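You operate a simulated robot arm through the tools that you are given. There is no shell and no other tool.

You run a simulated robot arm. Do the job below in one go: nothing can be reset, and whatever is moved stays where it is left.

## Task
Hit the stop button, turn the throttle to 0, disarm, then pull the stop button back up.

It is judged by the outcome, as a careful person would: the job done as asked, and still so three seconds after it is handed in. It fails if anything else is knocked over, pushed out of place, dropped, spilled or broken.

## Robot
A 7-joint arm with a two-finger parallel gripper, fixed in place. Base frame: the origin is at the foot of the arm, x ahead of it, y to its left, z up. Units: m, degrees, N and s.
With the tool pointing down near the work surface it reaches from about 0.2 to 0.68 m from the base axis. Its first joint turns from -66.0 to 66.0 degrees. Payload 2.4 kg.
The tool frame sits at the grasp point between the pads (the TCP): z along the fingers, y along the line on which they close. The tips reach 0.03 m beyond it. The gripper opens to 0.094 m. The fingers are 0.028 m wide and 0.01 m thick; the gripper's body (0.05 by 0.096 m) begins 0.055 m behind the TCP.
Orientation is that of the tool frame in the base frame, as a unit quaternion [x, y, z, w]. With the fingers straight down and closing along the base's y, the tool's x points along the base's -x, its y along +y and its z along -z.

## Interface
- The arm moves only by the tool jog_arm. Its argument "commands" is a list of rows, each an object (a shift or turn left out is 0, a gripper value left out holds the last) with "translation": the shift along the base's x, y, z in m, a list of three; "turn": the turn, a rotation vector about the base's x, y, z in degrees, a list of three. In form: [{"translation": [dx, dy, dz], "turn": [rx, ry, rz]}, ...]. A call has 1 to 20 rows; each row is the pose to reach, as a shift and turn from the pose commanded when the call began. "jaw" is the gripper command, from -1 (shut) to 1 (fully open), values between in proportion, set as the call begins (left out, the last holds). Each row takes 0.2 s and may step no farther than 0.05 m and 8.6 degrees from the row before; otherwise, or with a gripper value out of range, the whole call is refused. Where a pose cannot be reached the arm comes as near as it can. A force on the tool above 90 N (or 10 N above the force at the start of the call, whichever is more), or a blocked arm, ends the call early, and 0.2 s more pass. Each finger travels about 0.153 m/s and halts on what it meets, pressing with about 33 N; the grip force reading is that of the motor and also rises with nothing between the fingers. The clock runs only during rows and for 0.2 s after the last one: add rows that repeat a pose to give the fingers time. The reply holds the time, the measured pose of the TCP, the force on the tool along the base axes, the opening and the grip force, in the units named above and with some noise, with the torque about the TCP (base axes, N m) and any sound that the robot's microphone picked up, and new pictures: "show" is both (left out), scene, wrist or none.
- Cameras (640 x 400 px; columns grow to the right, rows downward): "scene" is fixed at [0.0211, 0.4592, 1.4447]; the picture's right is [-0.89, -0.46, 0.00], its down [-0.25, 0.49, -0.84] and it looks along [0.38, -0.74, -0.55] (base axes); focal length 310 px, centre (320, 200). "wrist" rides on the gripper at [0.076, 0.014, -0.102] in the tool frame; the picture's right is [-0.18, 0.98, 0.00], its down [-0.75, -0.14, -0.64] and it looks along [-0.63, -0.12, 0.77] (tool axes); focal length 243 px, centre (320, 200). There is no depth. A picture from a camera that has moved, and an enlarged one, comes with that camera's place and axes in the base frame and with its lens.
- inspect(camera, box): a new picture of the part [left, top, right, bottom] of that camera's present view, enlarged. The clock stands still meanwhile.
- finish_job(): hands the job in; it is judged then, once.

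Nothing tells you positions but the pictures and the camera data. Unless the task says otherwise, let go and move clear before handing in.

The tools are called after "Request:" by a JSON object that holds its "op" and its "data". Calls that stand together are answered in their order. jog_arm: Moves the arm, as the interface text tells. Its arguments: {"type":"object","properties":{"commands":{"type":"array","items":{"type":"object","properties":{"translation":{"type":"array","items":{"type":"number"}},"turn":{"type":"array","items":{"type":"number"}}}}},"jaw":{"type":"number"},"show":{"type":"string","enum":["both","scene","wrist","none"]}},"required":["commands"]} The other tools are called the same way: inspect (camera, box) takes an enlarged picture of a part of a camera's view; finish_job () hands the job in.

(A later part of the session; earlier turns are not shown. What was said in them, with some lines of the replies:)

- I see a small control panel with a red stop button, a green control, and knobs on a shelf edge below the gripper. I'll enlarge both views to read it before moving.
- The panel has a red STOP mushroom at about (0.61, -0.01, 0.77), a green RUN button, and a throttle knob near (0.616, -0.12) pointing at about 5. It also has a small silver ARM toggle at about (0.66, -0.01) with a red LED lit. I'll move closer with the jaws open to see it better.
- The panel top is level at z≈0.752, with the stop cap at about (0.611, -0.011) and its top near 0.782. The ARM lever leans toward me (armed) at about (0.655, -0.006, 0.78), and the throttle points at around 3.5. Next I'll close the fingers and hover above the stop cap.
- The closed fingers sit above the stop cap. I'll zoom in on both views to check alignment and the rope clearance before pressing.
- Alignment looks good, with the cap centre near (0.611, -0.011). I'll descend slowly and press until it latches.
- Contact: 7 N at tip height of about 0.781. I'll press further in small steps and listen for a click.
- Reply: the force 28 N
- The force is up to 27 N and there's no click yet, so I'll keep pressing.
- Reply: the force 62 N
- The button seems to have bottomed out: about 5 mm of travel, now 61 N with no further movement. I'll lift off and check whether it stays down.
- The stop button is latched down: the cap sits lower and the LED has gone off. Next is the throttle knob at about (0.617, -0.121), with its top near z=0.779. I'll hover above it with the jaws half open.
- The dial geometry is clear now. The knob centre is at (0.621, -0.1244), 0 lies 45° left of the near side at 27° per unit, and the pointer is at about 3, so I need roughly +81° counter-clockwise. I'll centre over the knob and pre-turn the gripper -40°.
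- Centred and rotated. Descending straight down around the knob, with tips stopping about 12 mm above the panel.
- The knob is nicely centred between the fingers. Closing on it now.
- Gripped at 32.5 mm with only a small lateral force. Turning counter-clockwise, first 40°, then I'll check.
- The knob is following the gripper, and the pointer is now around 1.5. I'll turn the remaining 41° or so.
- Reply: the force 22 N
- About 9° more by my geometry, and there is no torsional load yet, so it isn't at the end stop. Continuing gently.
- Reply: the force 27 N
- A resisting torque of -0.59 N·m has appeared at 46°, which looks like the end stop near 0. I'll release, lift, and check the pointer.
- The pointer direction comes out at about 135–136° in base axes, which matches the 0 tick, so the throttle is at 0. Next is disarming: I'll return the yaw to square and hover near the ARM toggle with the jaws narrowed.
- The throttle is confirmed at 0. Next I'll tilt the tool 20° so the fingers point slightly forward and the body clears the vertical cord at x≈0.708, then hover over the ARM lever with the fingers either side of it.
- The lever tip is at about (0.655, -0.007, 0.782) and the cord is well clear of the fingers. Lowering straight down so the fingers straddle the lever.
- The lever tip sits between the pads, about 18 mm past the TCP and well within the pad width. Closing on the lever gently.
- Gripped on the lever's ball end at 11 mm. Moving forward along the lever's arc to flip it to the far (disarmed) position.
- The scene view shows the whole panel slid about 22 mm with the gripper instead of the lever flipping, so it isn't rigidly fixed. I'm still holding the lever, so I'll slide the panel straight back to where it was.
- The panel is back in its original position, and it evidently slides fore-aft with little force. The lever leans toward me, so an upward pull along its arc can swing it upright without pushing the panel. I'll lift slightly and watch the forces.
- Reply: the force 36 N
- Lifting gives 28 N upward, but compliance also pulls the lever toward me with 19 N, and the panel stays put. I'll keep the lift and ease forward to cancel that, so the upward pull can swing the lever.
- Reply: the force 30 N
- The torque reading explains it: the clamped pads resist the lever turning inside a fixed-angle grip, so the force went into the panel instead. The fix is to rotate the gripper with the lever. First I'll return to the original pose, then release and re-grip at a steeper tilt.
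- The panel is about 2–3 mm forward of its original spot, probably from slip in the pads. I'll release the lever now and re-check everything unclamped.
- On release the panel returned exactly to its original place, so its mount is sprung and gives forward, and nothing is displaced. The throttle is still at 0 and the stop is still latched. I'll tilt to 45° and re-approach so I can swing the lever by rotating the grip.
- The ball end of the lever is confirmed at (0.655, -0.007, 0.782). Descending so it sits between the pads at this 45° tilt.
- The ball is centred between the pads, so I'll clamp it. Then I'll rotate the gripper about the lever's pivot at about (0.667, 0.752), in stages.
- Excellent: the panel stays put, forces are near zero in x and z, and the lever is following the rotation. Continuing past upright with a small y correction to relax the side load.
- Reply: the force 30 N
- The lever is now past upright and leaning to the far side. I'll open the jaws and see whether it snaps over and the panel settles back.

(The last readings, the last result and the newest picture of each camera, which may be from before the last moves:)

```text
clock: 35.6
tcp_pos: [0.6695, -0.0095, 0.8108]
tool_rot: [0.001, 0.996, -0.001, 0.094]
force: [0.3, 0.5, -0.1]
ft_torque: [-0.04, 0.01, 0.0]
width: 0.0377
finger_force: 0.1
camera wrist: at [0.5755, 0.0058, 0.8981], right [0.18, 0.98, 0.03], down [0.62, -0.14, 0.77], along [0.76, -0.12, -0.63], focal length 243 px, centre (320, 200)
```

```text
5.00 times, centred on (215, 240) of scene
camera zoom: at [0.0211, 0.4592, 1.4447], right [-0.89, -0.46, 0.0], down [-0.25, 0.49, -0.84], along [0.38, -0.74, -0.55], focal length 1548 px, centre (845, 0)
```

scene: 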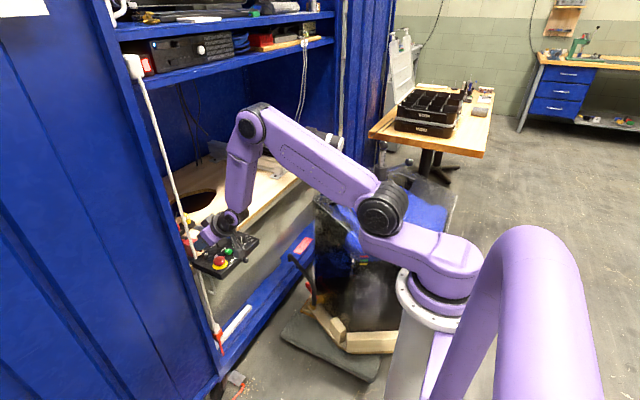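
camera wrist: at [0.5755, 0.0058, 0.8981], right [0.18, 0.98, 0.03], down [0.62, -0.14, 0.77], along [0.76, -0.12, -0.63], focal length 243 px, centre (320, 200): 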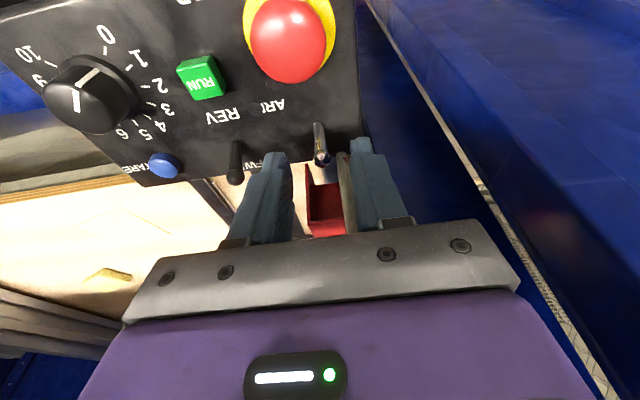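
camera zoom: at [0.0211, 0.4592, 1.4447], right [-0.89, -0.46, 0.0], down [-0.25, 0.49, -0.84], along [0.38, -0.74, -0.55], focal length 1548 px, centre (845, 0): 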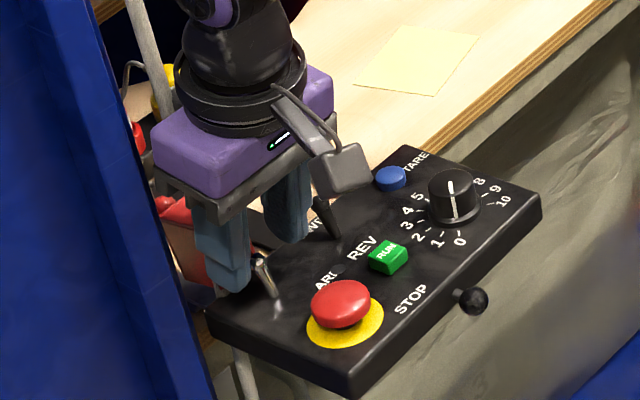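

The ARM lever has flipped to the far, disarmed side, and the panel has sprung back to its original place. I'll back the gripper out, up and away from the cord, square it up over the stop button and look again.

Request:
{"op": "jog_arm", "data": {"commands": [{"translation": [-0.003, 0, 0.025]}, {"translation": [-0.01, 0, 0.05]}, {"translation": [-0.03, -0.001, 0.07], "turn": [0, 5, 0]}, {"translation": [-0.055, -0.002, 0.085], "turn": [0, 11, 0]}, {"translation": [-0.08, -0.0024, 0.09], "turn": [0, 11, 0]}, {"translation": [-0.08, -0.0024, 0.09], "turn": [0, 11, 0]}], "jaw": 0.5, "show": "both"}}

Request:
{"op": "inspect", "data": {"camera": "wrist", "box": [180, 60, 400, 220]}}

Request:
{"op": "inspect", "data": {"camera": "scene", "box": [175, 215, 275, 285]}}

```text
clock: 37.0
tcp_pos: [0.5903, -0.0147, 0.8993]
tool_rot: [0.0, 1.0, 0.0, 0.0]
force: [0.3, 0.4, 0.0]
ft_torque: [-0.01, -0.02, -0.03]
width: 0.0703
finger_force: 0.0
camera wrist: at [0.5149, 0.0008, 1.0015], right [0.18, 0.98, 0.0], down [0.75, -0.14, 0.64], along [0.63, -0.12, -0.77], focal length 243 px, centre (320, 200)
```

scene: 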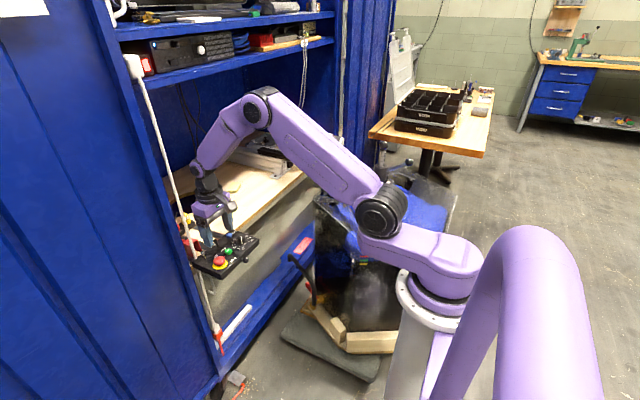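
wrist: 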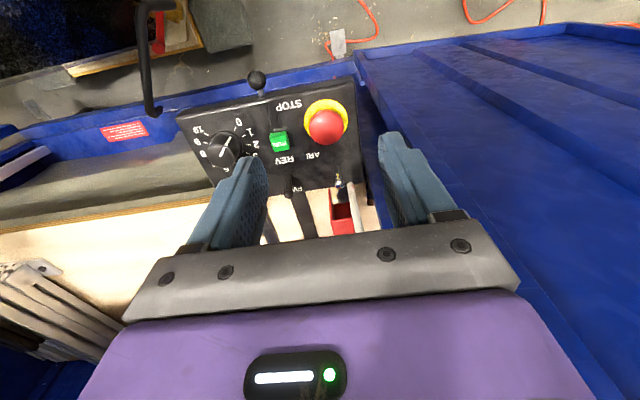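

```text
2.50 times, centred on (290, 140) of wrist
camera zoom: at [0.5149, 0.0008, 1.0015], right [0.18, 0.98, 0.0], down [0.75, -0.14, 0.64], along [0.63, -0.12, -0.77], focal length 606 px, centre (395, 350)
```

zoom: 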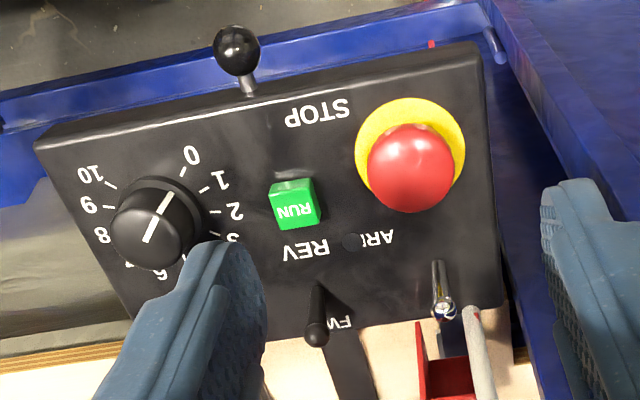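

```text
5.71 times, centred on (225, 250) of scene
camera zoom: at [0.021, 0.4592, 1.4447], right [-0.89, -0.46, 0.0], down [-0.25, 0.49, -0.84], along [0.38, -0.74, -0.55], focal length 1769 px, centre (863, -86)
```

zoom: 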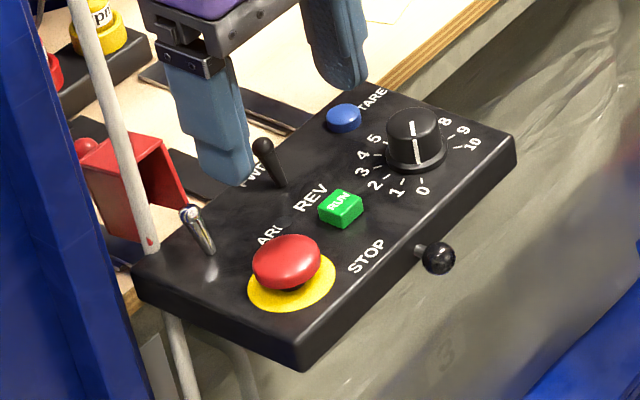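

The ARM lever now leans to the far side, the throttle is at 0 and the stop is still latched. By the wrist view the cap is at TCP + (0.021, 0.0025). I'll open the jaws to about 52 mm, which clears RUN, and lower to just above the cap.

Request:
{"op": "jog_arm", "data": {"commands": [{"translation": [0.012, 0.0015, -0.02]}, {"translation": [0.021, 0.0027, -0.045]}, {"translation": [0.021, 0.0027, -0.07]}, {"translation": [0.021, 0.0027, -0.07]}, {"translation": [0.021, 0.0027, -0.07]}], "jaw": 0.1, "show": "both"}}

Request:
{"op": "inspect", "data": {"camera": "wrist", "box": [220, 60, 420, 200]}}

Request:
{"op": "inspect", "data": {"camera": "scene", "box": [175, 215, 275, 285]}}

```text
clock: 38.2
tcp_pos: [0.611, -0.0093, 0.8296]
tool_rot: [0.0, 1.0, 0.0, 0.0]
force: [0.1, -0.4, -0.4]
ft_torque: [0.01, 0.0, -0.02]
width: 0.0514
finger_force: 0.1
camera wrist: at [0.5351, 0.0044, 0.9328], right [0.18, 0.98, 0.0], down [0.75, -0.14, 0.64], along [0.63, -0.12, -0.77], focal length 243 px, centre (320, 200)
```

scene: 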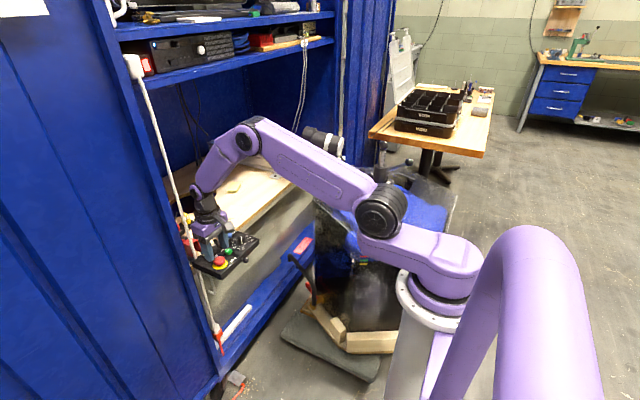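
wrist: 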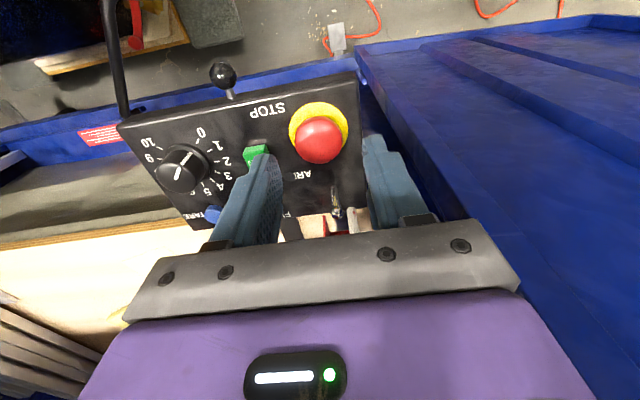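

```text
2.86 times, centred on (320, 130) of wrist
camera zoom: at [0.5351, 0.0044, 0.9328], right [0.18, 0.98, 0.0], down [0.75, -0.14, 0.64], along [0.63, -0.12, -0.77], focal length 693 px, centre (320, 400)
```

zoom: 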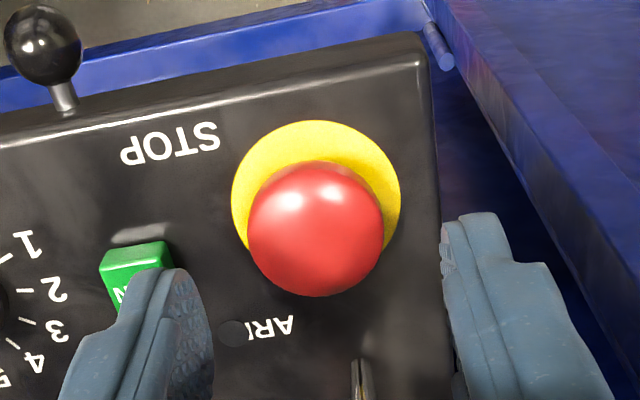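

```text
5.71 times, centred on (225, 250) of scene
camera zoom: at [0.0211, 0.4592, 1.4447], right [-0.89, -0.46, 0.0], down [-0.25, 0.49, -0.84], along [0.38, -0.74, -0.55], focal length 1769 px, centre (863, -86)
```

zoom: 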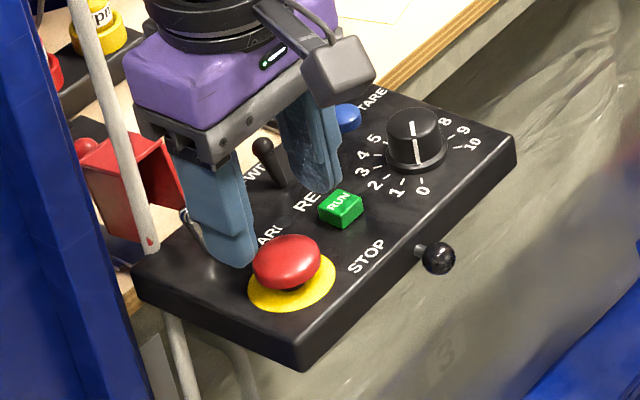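

The gripper is centred on the cap within 1 mm, and the near finger clears RUN by about 7 mm. Descending around the cap.

Request:
{"op": "jog_arm", "data": {"commands": [{"translation": [0, -0.0008, -0.015]}, {"translation": [0, -0.0008, -0.028]}, {"translation": [0, -0.0008, -0.037]}, {"translation": [0, -0.0008, -0.0405]}, {"translation": [0, -0.0008, -0.0405]}], "jaw": 0.1, "show": "wrist"}}

Request:
{"op": "inspect", "data": {"camera": "wrist", "box": [220, 80, 420, 220]}}

Request:
{"op": "inspect", "data": {"camera": "scene", "box": [175, 215, 275, 285]}}

```text
clock: 39.4
tcp_pos: [0.6111, -0.0089, 0.7911]
tool_rot: [0.0, 1.0, 0.0, -0.001]
force: [0.0, -0.7, 1.0]
ft_torque: [0.01, -0.02, -0.01]
width: 0.052
finger_force: 0.0
camera wrist: at [0.5353, 0.0052, 0.8942], right [0.18, 0.98, 0.0], down [0.75, -0.14, 0.64], along [0.63, -0.12, -0.77], focal length 243 px, centre (320, 200)
```

wrist: 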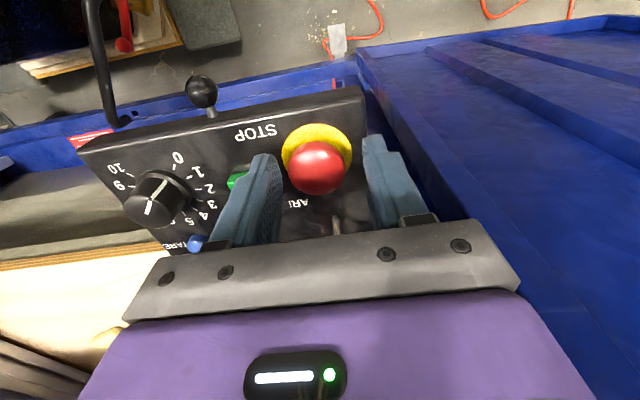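

```text
2.86 times, centred on (320, 150) of wrist
camera zoom: at [0.5353, 0.0052, 0.8942], right [0.18, 0.98, 0.0], down [0.75, -0.14, 0.64], along [0.63, -0.12, -0.77], focal length 693 px, centre (320, 343)
```

zoom: 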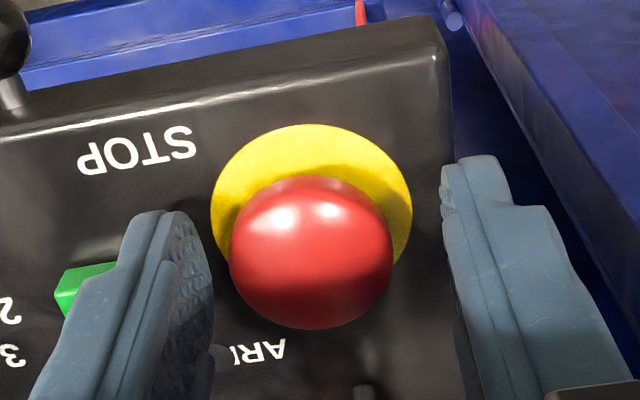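

```text
5.71 times, centred on (225, 250) of scene
camera zoom: at [0.0211, 0.4592, 1.4447], right [-0.89, -0.46, 0.0], down [-0.25, 0.49, -0.84], along [0.38, -0.74, -0.55], focal length 1769 px, centre (863, -86)
```

zoom: 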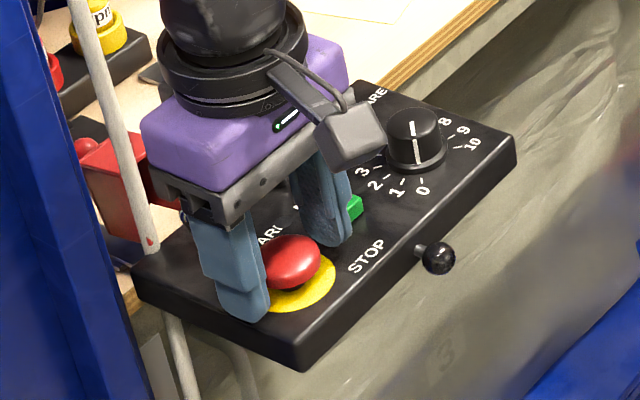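

The fingers straddle the cap with tips below its rim, and the cap is about 1.8 mm to the -y side. I'll shift by that much, then close.

Request:
{"op": "jog_arm", "data": {"commands": [{"translation": [0, -0.0018, 0]}, {"translation": [0, -0.0018, 0]}], "jaw": 0.1, "show": "none"}}

Request:
{"op": "jog_arm", "data": {"commands": [{"translation": [0, 0, 0]}, {"translation": [0, 0, 0]}, {"translation": [0, 0, 0]}], "jaw": -1, "show": "wrist"}}

Request:
{"op": "inspect", "data": {"camera": "scene", "box": [175, 215, 275, 285]}}

```text
clock: 40.0
tcp_pos: [0.6113, -0.0102, 0.7913]
tool_rot: [0.0, 1.0, 0.0, 0.0]
force: [0.4, 0.1, 0.5]
ft_torque: [-0.02, 0.0, 0.03]
width: 0.0516
finger_force: 0.1
```

```text
clock: 40.8
tcp_pos: [0.6118, -0.012, 0.7904]
tool_rot: [0.0, 1.0, 0.0, 0.0]
force: [-0.6, -6.1, -0.8]
ft_torque: [-0.15, -0.03, -0.09]
width: 0.0342
finger_force: 44.9
camera wrist: at [0.5351, 0.0028, 0.8943], right [0.19, 0.98, 0.0], down [0.75, -0.14, 0.64], along [0.63, -0.12, -0.77], focal length 243 px, centre (320, 200)
```

wrist: 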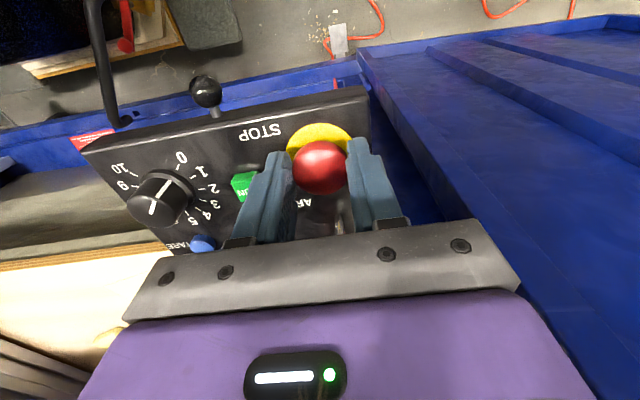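

```text
5.71 times, centred on (225, 250) of scene
camera zoom: at [0.0211, 0.4591, 1.4448], right [-0.89, -0.46, 0.0], down [-0.25, 0.49, -0.84], along [0.38, -0.74, -0.55], focal length 1769 px, centre (863, -86)
```

zoom: 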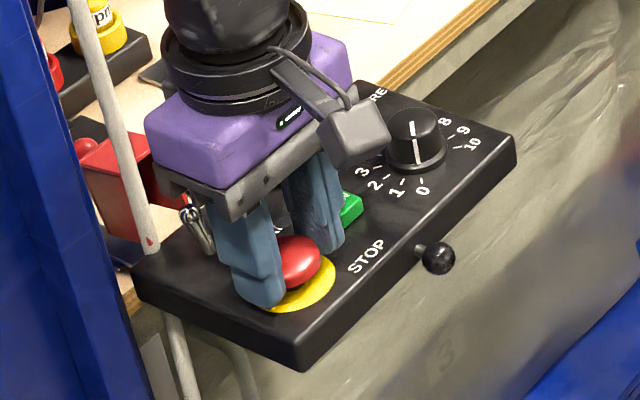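

The cap is gripped at 34 mm. Now I'll pull straight up in small steps.

Request:
{"op": "jog_arm", "data": {"commands": [{"translation": [0, -0.0005, 0.002]}, {"translation": [0, -0.0005, 0.004]}, {"translation": [0, -0.0005, 0.006]}, {"translation": [0, -0.0005, 0.006]}], "show": "wrist"}}

Request:
{"op": "inspect", "data": {"camera": "scene", "box": [175, 215, 275, 285]}}

```text
clock: 41.8
tcp_pos: [0.6109, -0.0122, 0.7979]
tool_rot: [0.0, 1.0, 0.0, 0.001]
force: [2.3, -4.8, -6.4]
ft_torque: [-0.07, -0.3, -0.09]
width: 0.0341
finger_force: 44.4
camera wrist: at [0.5352, 0.0027, 0.9003], right [0.18, 0.98, 0.0], down [0.75, -0.14, 0.64], along [0.63, -0.12, -0.77], focal length 243 px, centre (320, 200)
```

wrist: 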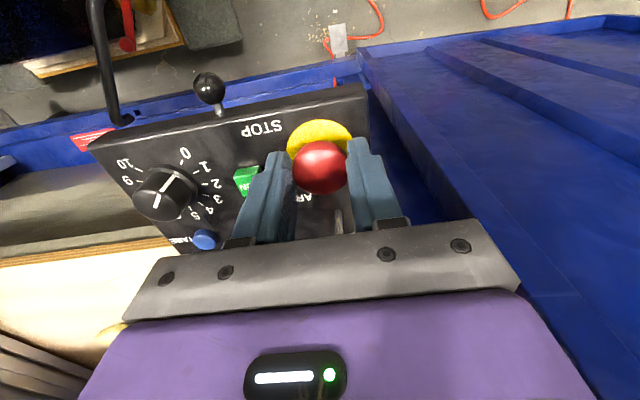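

```text
5.71 times, centred on (225, 250) of scene
camera zoom: at [0.0212, 0.4591, 1.4447], right [-0.89, -0.46, 0.0], down [-0.25, 0.49, -0.84], along [0.38, -0.74, -0.55], focal length 1769 px, centre (863, -86)
```

zoom: 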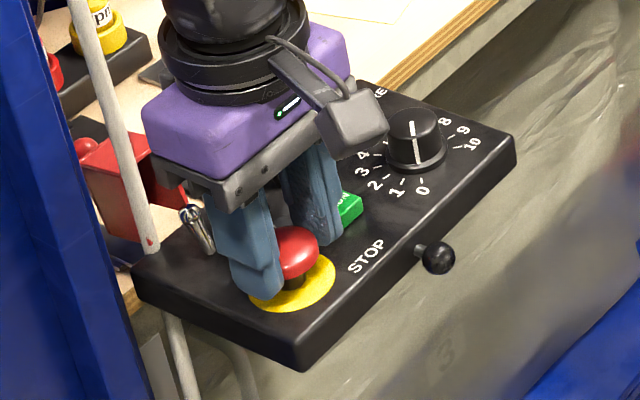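

The cap rose with the gripper by about 6 mm and force is starting to build, so it's at the top of its travel. One more small tug to make sure it has reset, then release.

Request:
{"op": "jog_arm", "data": {"commands": [{"translation": [0, 0, 0.0015]}, {"translation": [0, 0, 0.003]}, {"translation": [0, 0, 0.003]}], "show": "none"}}

Request:
{"op": "inspect", "data": {"camera": "scene", "box": [175, 215, 275, 285]}}

```text
clock: 42.6
tcp_pos: [0.6104, -0.012, 0.7974]
tool_rot: [0.0, 1.0, 0.0, -0.003]
force: [8.1, -5.4, -35.2]
ft_torque: [-0.05, -0.16, 0.01]
width: 0.0341
finger_force: 45.6
```

```text
5.71 times, centred on (225, 250) of scene
camera zoom: at [0.0219, 0.4591, 1.4447], right [-0.89, -0.46, 0.0], down [-0.25, 0.49, -0.84], along [0.38, -0.74, -0.55], focal length 1769 px, centre (863, -86)
```

zoom: 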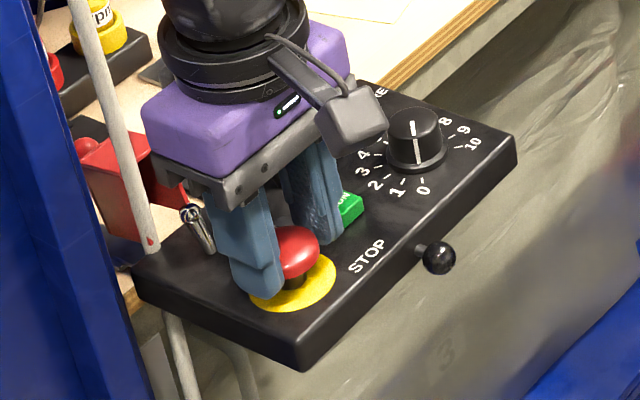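

The button is at its upper end stop, resisting with 35 N. I'll relax the pull, open the jaws the same modest amount, rise straight up and move clear.

Request:
{"op": "jog_arm", "data": {"commands": [{"translation": [0, 0, -0.003]}, {"translation": [0, 0, -0.003]}], "show": "none"}}

Request:
{"op": "jog_arm", "data": {"commands": [{"translation": [0, 0, 0]}, {"translation": [0, 0, 0]}, {"translation": [0, 0, 0.02]}, {"translation": [0, 0, 0.05]}, {"translation": [-0.02, 0, 0.08]}, {"translation": [-0.06, 0, 0.1]}, {"translation": [-0.1, 0, 0.13]}, {"translation": [-0.1, 0, 0.13]}], "jaw": 0.1, "show": "both"}}

Request:
{"op": "inspect", "data": {"camera": "scene", "box": [175, 215, 275, 285]}}

Request:
{"op": "inspect", "data": {"camera": "wrist", "box": [220, 90, 400, 220]}}

```text
clock: 43.2
tcp_pos: [0.6111, -0.013, 0.7975]
tool_rot: [0.0, 1.0, 0.001, -0.002]
force: [-0.5, -5.3, -5.5]
ft_torque: [-0.14, 1.34, 0.0]
width: 0.0341
finger_force: 44.8
```

```text
clock: 45.0
tcp_pos: [0.511, -0.0096, 0.9283]
tool_rot: [0.0, 1.0, 0.0, -0.001]
force: [-0.6, 0.1, 0.3]
ft_torque: [-0.01, -0.02, 0.0]
width: 0.0516
finger_force: 0.1
camera wrist: at [0.4352, 0.005, 1.0315], right [0.18, 0.98, 0.0], down [0.75, -0.14, 0.64], along [0.63, -0.12, -0.77], focal length 243 px, centre (320, 200)
```

scene: 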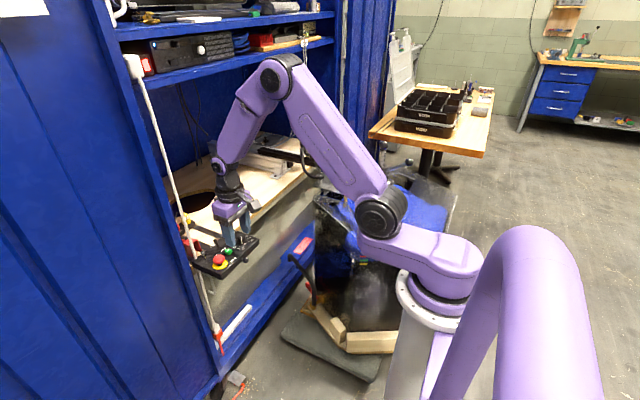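
wrist: 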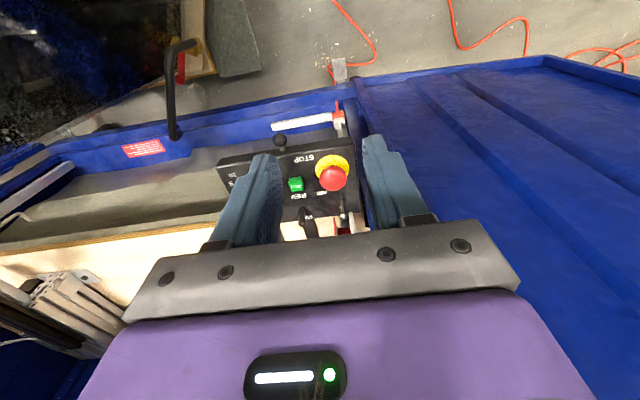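

```text
5.71 times, centred on (225, 250) of scene
camera zoom: at [0.021, 0.4592, 1.4447], right [-0.89, -0.46, 0.0], down [-0.25, 0.49, -0.84], along [0.38, -0.74, -0.55], focal length 1769 px, centre (863, -86)
```

zoom: 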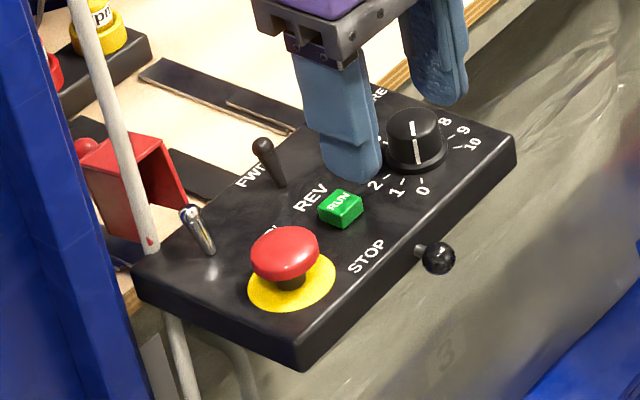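

```text
3.08 times, centred on (310, 155) of wrist
camera zoom: at [0.4352, 0.005, 1.0315], right [0.18, 0.98, 0.0], down [0.75, -0.14, 0.64], along [0.63, -0.12, -0.77], focal length 746 px, centre (351, 338)
```

zoom: 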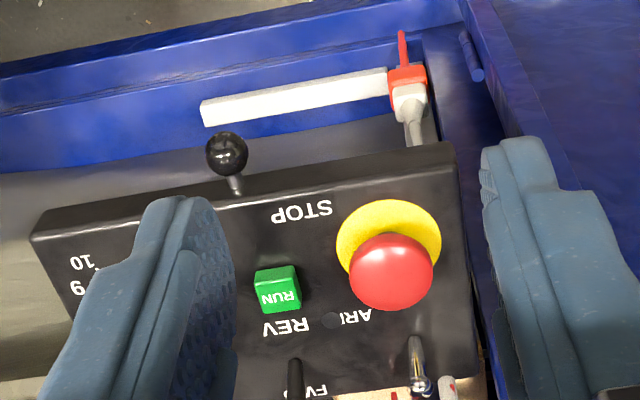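

The stop button is back at its original raised height and the LED stays dark, confirming it's disarmed. I'll move further clear and do one last check of the throttle and panel.

Request:
{"op": "jog_arm", "data": {"commands": [{"translation": [-0.03, 0.01, 0.03]}, {"translation": [-0.06, 0.03, 0.06]}, {"translation": [-0.09, 0.05, 0.1]}, {"translation": [-0.11, 0.07, 0.14]}, {"translation": [-0.11, 0.075, 0.17]}, {"translation": [-0.11, 0.075, 0.17]}], "jaw": 1, "show": "both"}}

Request:
{"op": "inspect", "data": {"camera": "scene", "box": [175, 215, 275, 285]}}

Request:
{"op": "inspect", "data": {"camera": "wrist", "box": [230, 140, 350, 240]}}

```text
refused: row 3 steps farther than a row can; nothing moved
```

```text
5.71 times, centred on (225, 250) of scene
camera zoom: at [0.021, 0.4592, 1.4447], right [-0.89, -0.46, 0.0], down [-0.25, 0.49, -0.84], along [0.38, -0.74, -0.55], focal length 1769 px, centre (863, -86)
```

zoom: 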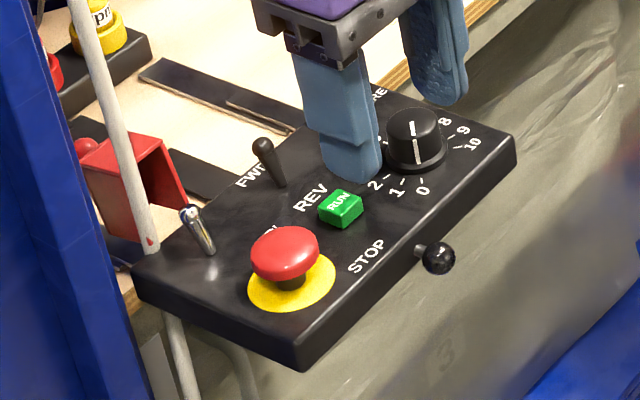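

```text
4.00 times, centred on (290, 190) of wrist
camera zoom: at [0.4352, 0.005, 1.0315], right [0.18, 0.98, 0.0], down [0.75, -0.14, 0.64], along [0.63, -0.12, -0.77], focal length 970 px, centre (440, 240)
```

zoom: 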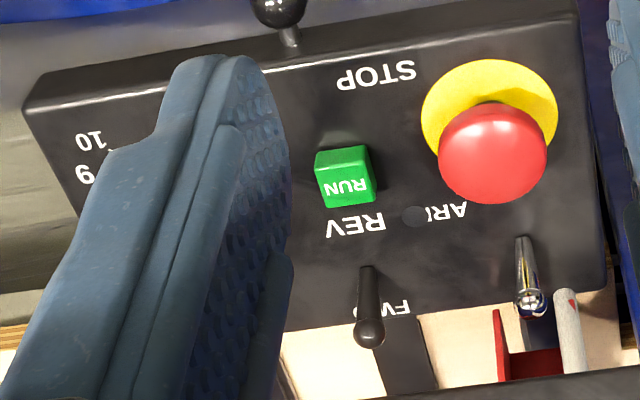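

The retreat was refused because one step was too long, so nothing moved. The panel state looks right; I'll retreat again with smaller steps.

Request:
{"op": "jog_arm", "data": {"commands": [{"translation": [-0.02, -0.005, 0.03]}, {"translation": [-0.04, -0.01, 0.06]}, {"translation": [-0.06, -0.015, 0.09]}, {"translation": [-0.08, -0.02, 0.12]}, {"translation": [-0.1, -0.025, 0.15]}, {"translation": [-0.1, -0.025, 0.15]}], "jaw": 1, "show": "both"}}

Request:
{"op": "inspect", "data": {"camera": "scene", "box": [175, 215, 275, 285]}}

Request:
{"op": "inspect", "data": {"camera": "wrist", "box": [230, 120, 390, 230]}}

```text
clock: 46.4
tcp_pos: [0.4091, -0.0349, 1.0781]
tool_rot: [0.0, 1.0, 0.0, -0.001]
force: [0.0, 0.5, -0.4]
ft_torque: [-0.01, 0.01, 0.05]
width: 0.094
finger_force: 0.0
camera wrist: at [0.3347, -0.0196, 1.1801], right [0.19, 0.98, 0.0], down [0.75, -0.14, 0.64], along [0.63, -0.12, -0.77], focal length 243 px, centre (320, 200)
```

scene: 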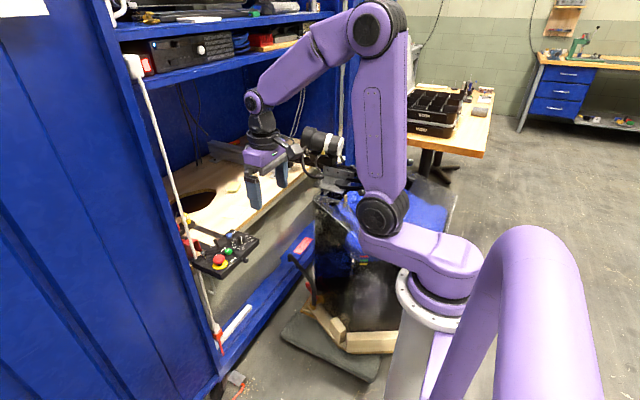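
wrist: 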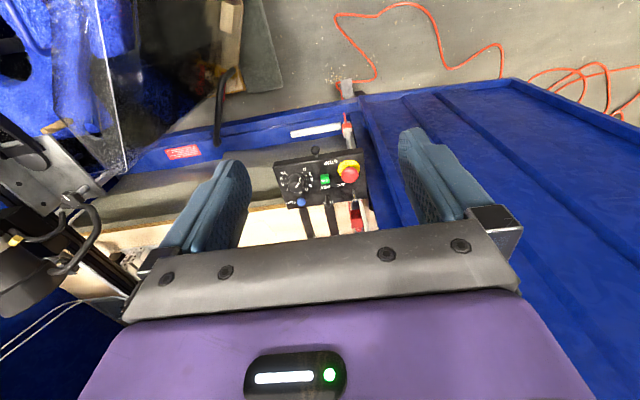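

```text
5.71 times, centred on (225, 250) of scene
camera zoom: at [0.021, 0.4592, 1.4447], right [-0.89, -0.46, 0.0], down [-0.25, 0.49, -0.84], along [0.38, -0.74, -0.55], focal length 1769 px, centre (863, -86)
```

zoom: 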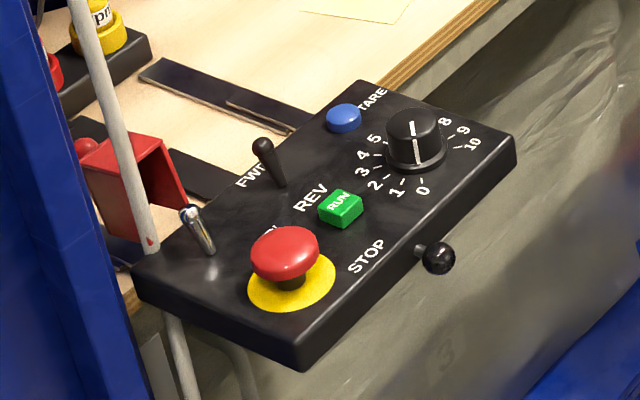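

```text
3.64 times, centred on (310, 175) of wrist
camera zoom: at [0.3347, -0.0196, 1.1801], right [0.19, 0.98, 0.0], down [0.75, -0.14, 0.64], along [0.63, -0.12, -0.77], focal length 882 px, centre (356, 291)
```

zoom: 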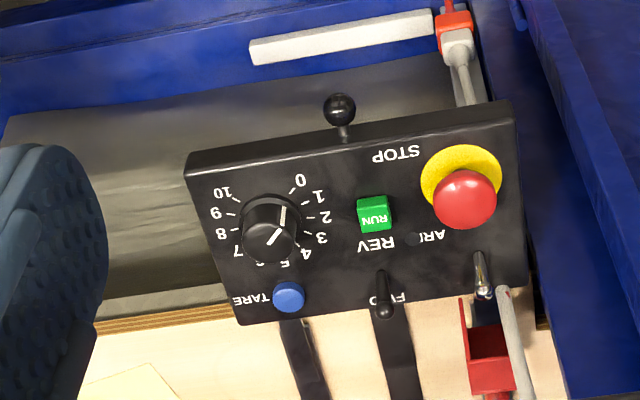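

Final check: the stop button is raised, the throttle pointer is on 0, and the ARM lever is flipped to the far side with its LED dark. The panel sits exactly where it started and the gripper is well clear, so I'm handing the job in.

Request:
{"op": "finish_job", "data": {}}

```text
The job is handed in.
```

I did all four steps in the order you asked and handed the job in. I haven't seen the judge's result.

- **Stop button hit:** I pressed it until it latched down. The red LED next to the ARM label went dark.
- **Throttle to 0:** I turned the knob counter-clockwise from about 3. It met firm resistance there, and the pointer lines up with the 0 mark to within a few degrees.
- **Disarm:** I flipped the ARM lever to its far side. I took that side as disarmed because the lever leaned toward its ARM label with the LED lit at the start.
- **Stop button pulled up:** It is back at its original height. The LED stayed dark with the button up, which fits the panel being disarmed.

**Panel movement:** on my first try at the ARM lever, the whole panel slid about 22 mm instead of the lever flipping. It is on a mount that gives, and while it was slid forward its corner reached the hanging white cord. I moved the panel back, and after I let go it settled in its starting position. I then flipped the lever by rotating the grip with it.

In the final views the panel is where it started, nothing else looks disturbed, and the gripper is clear and open.
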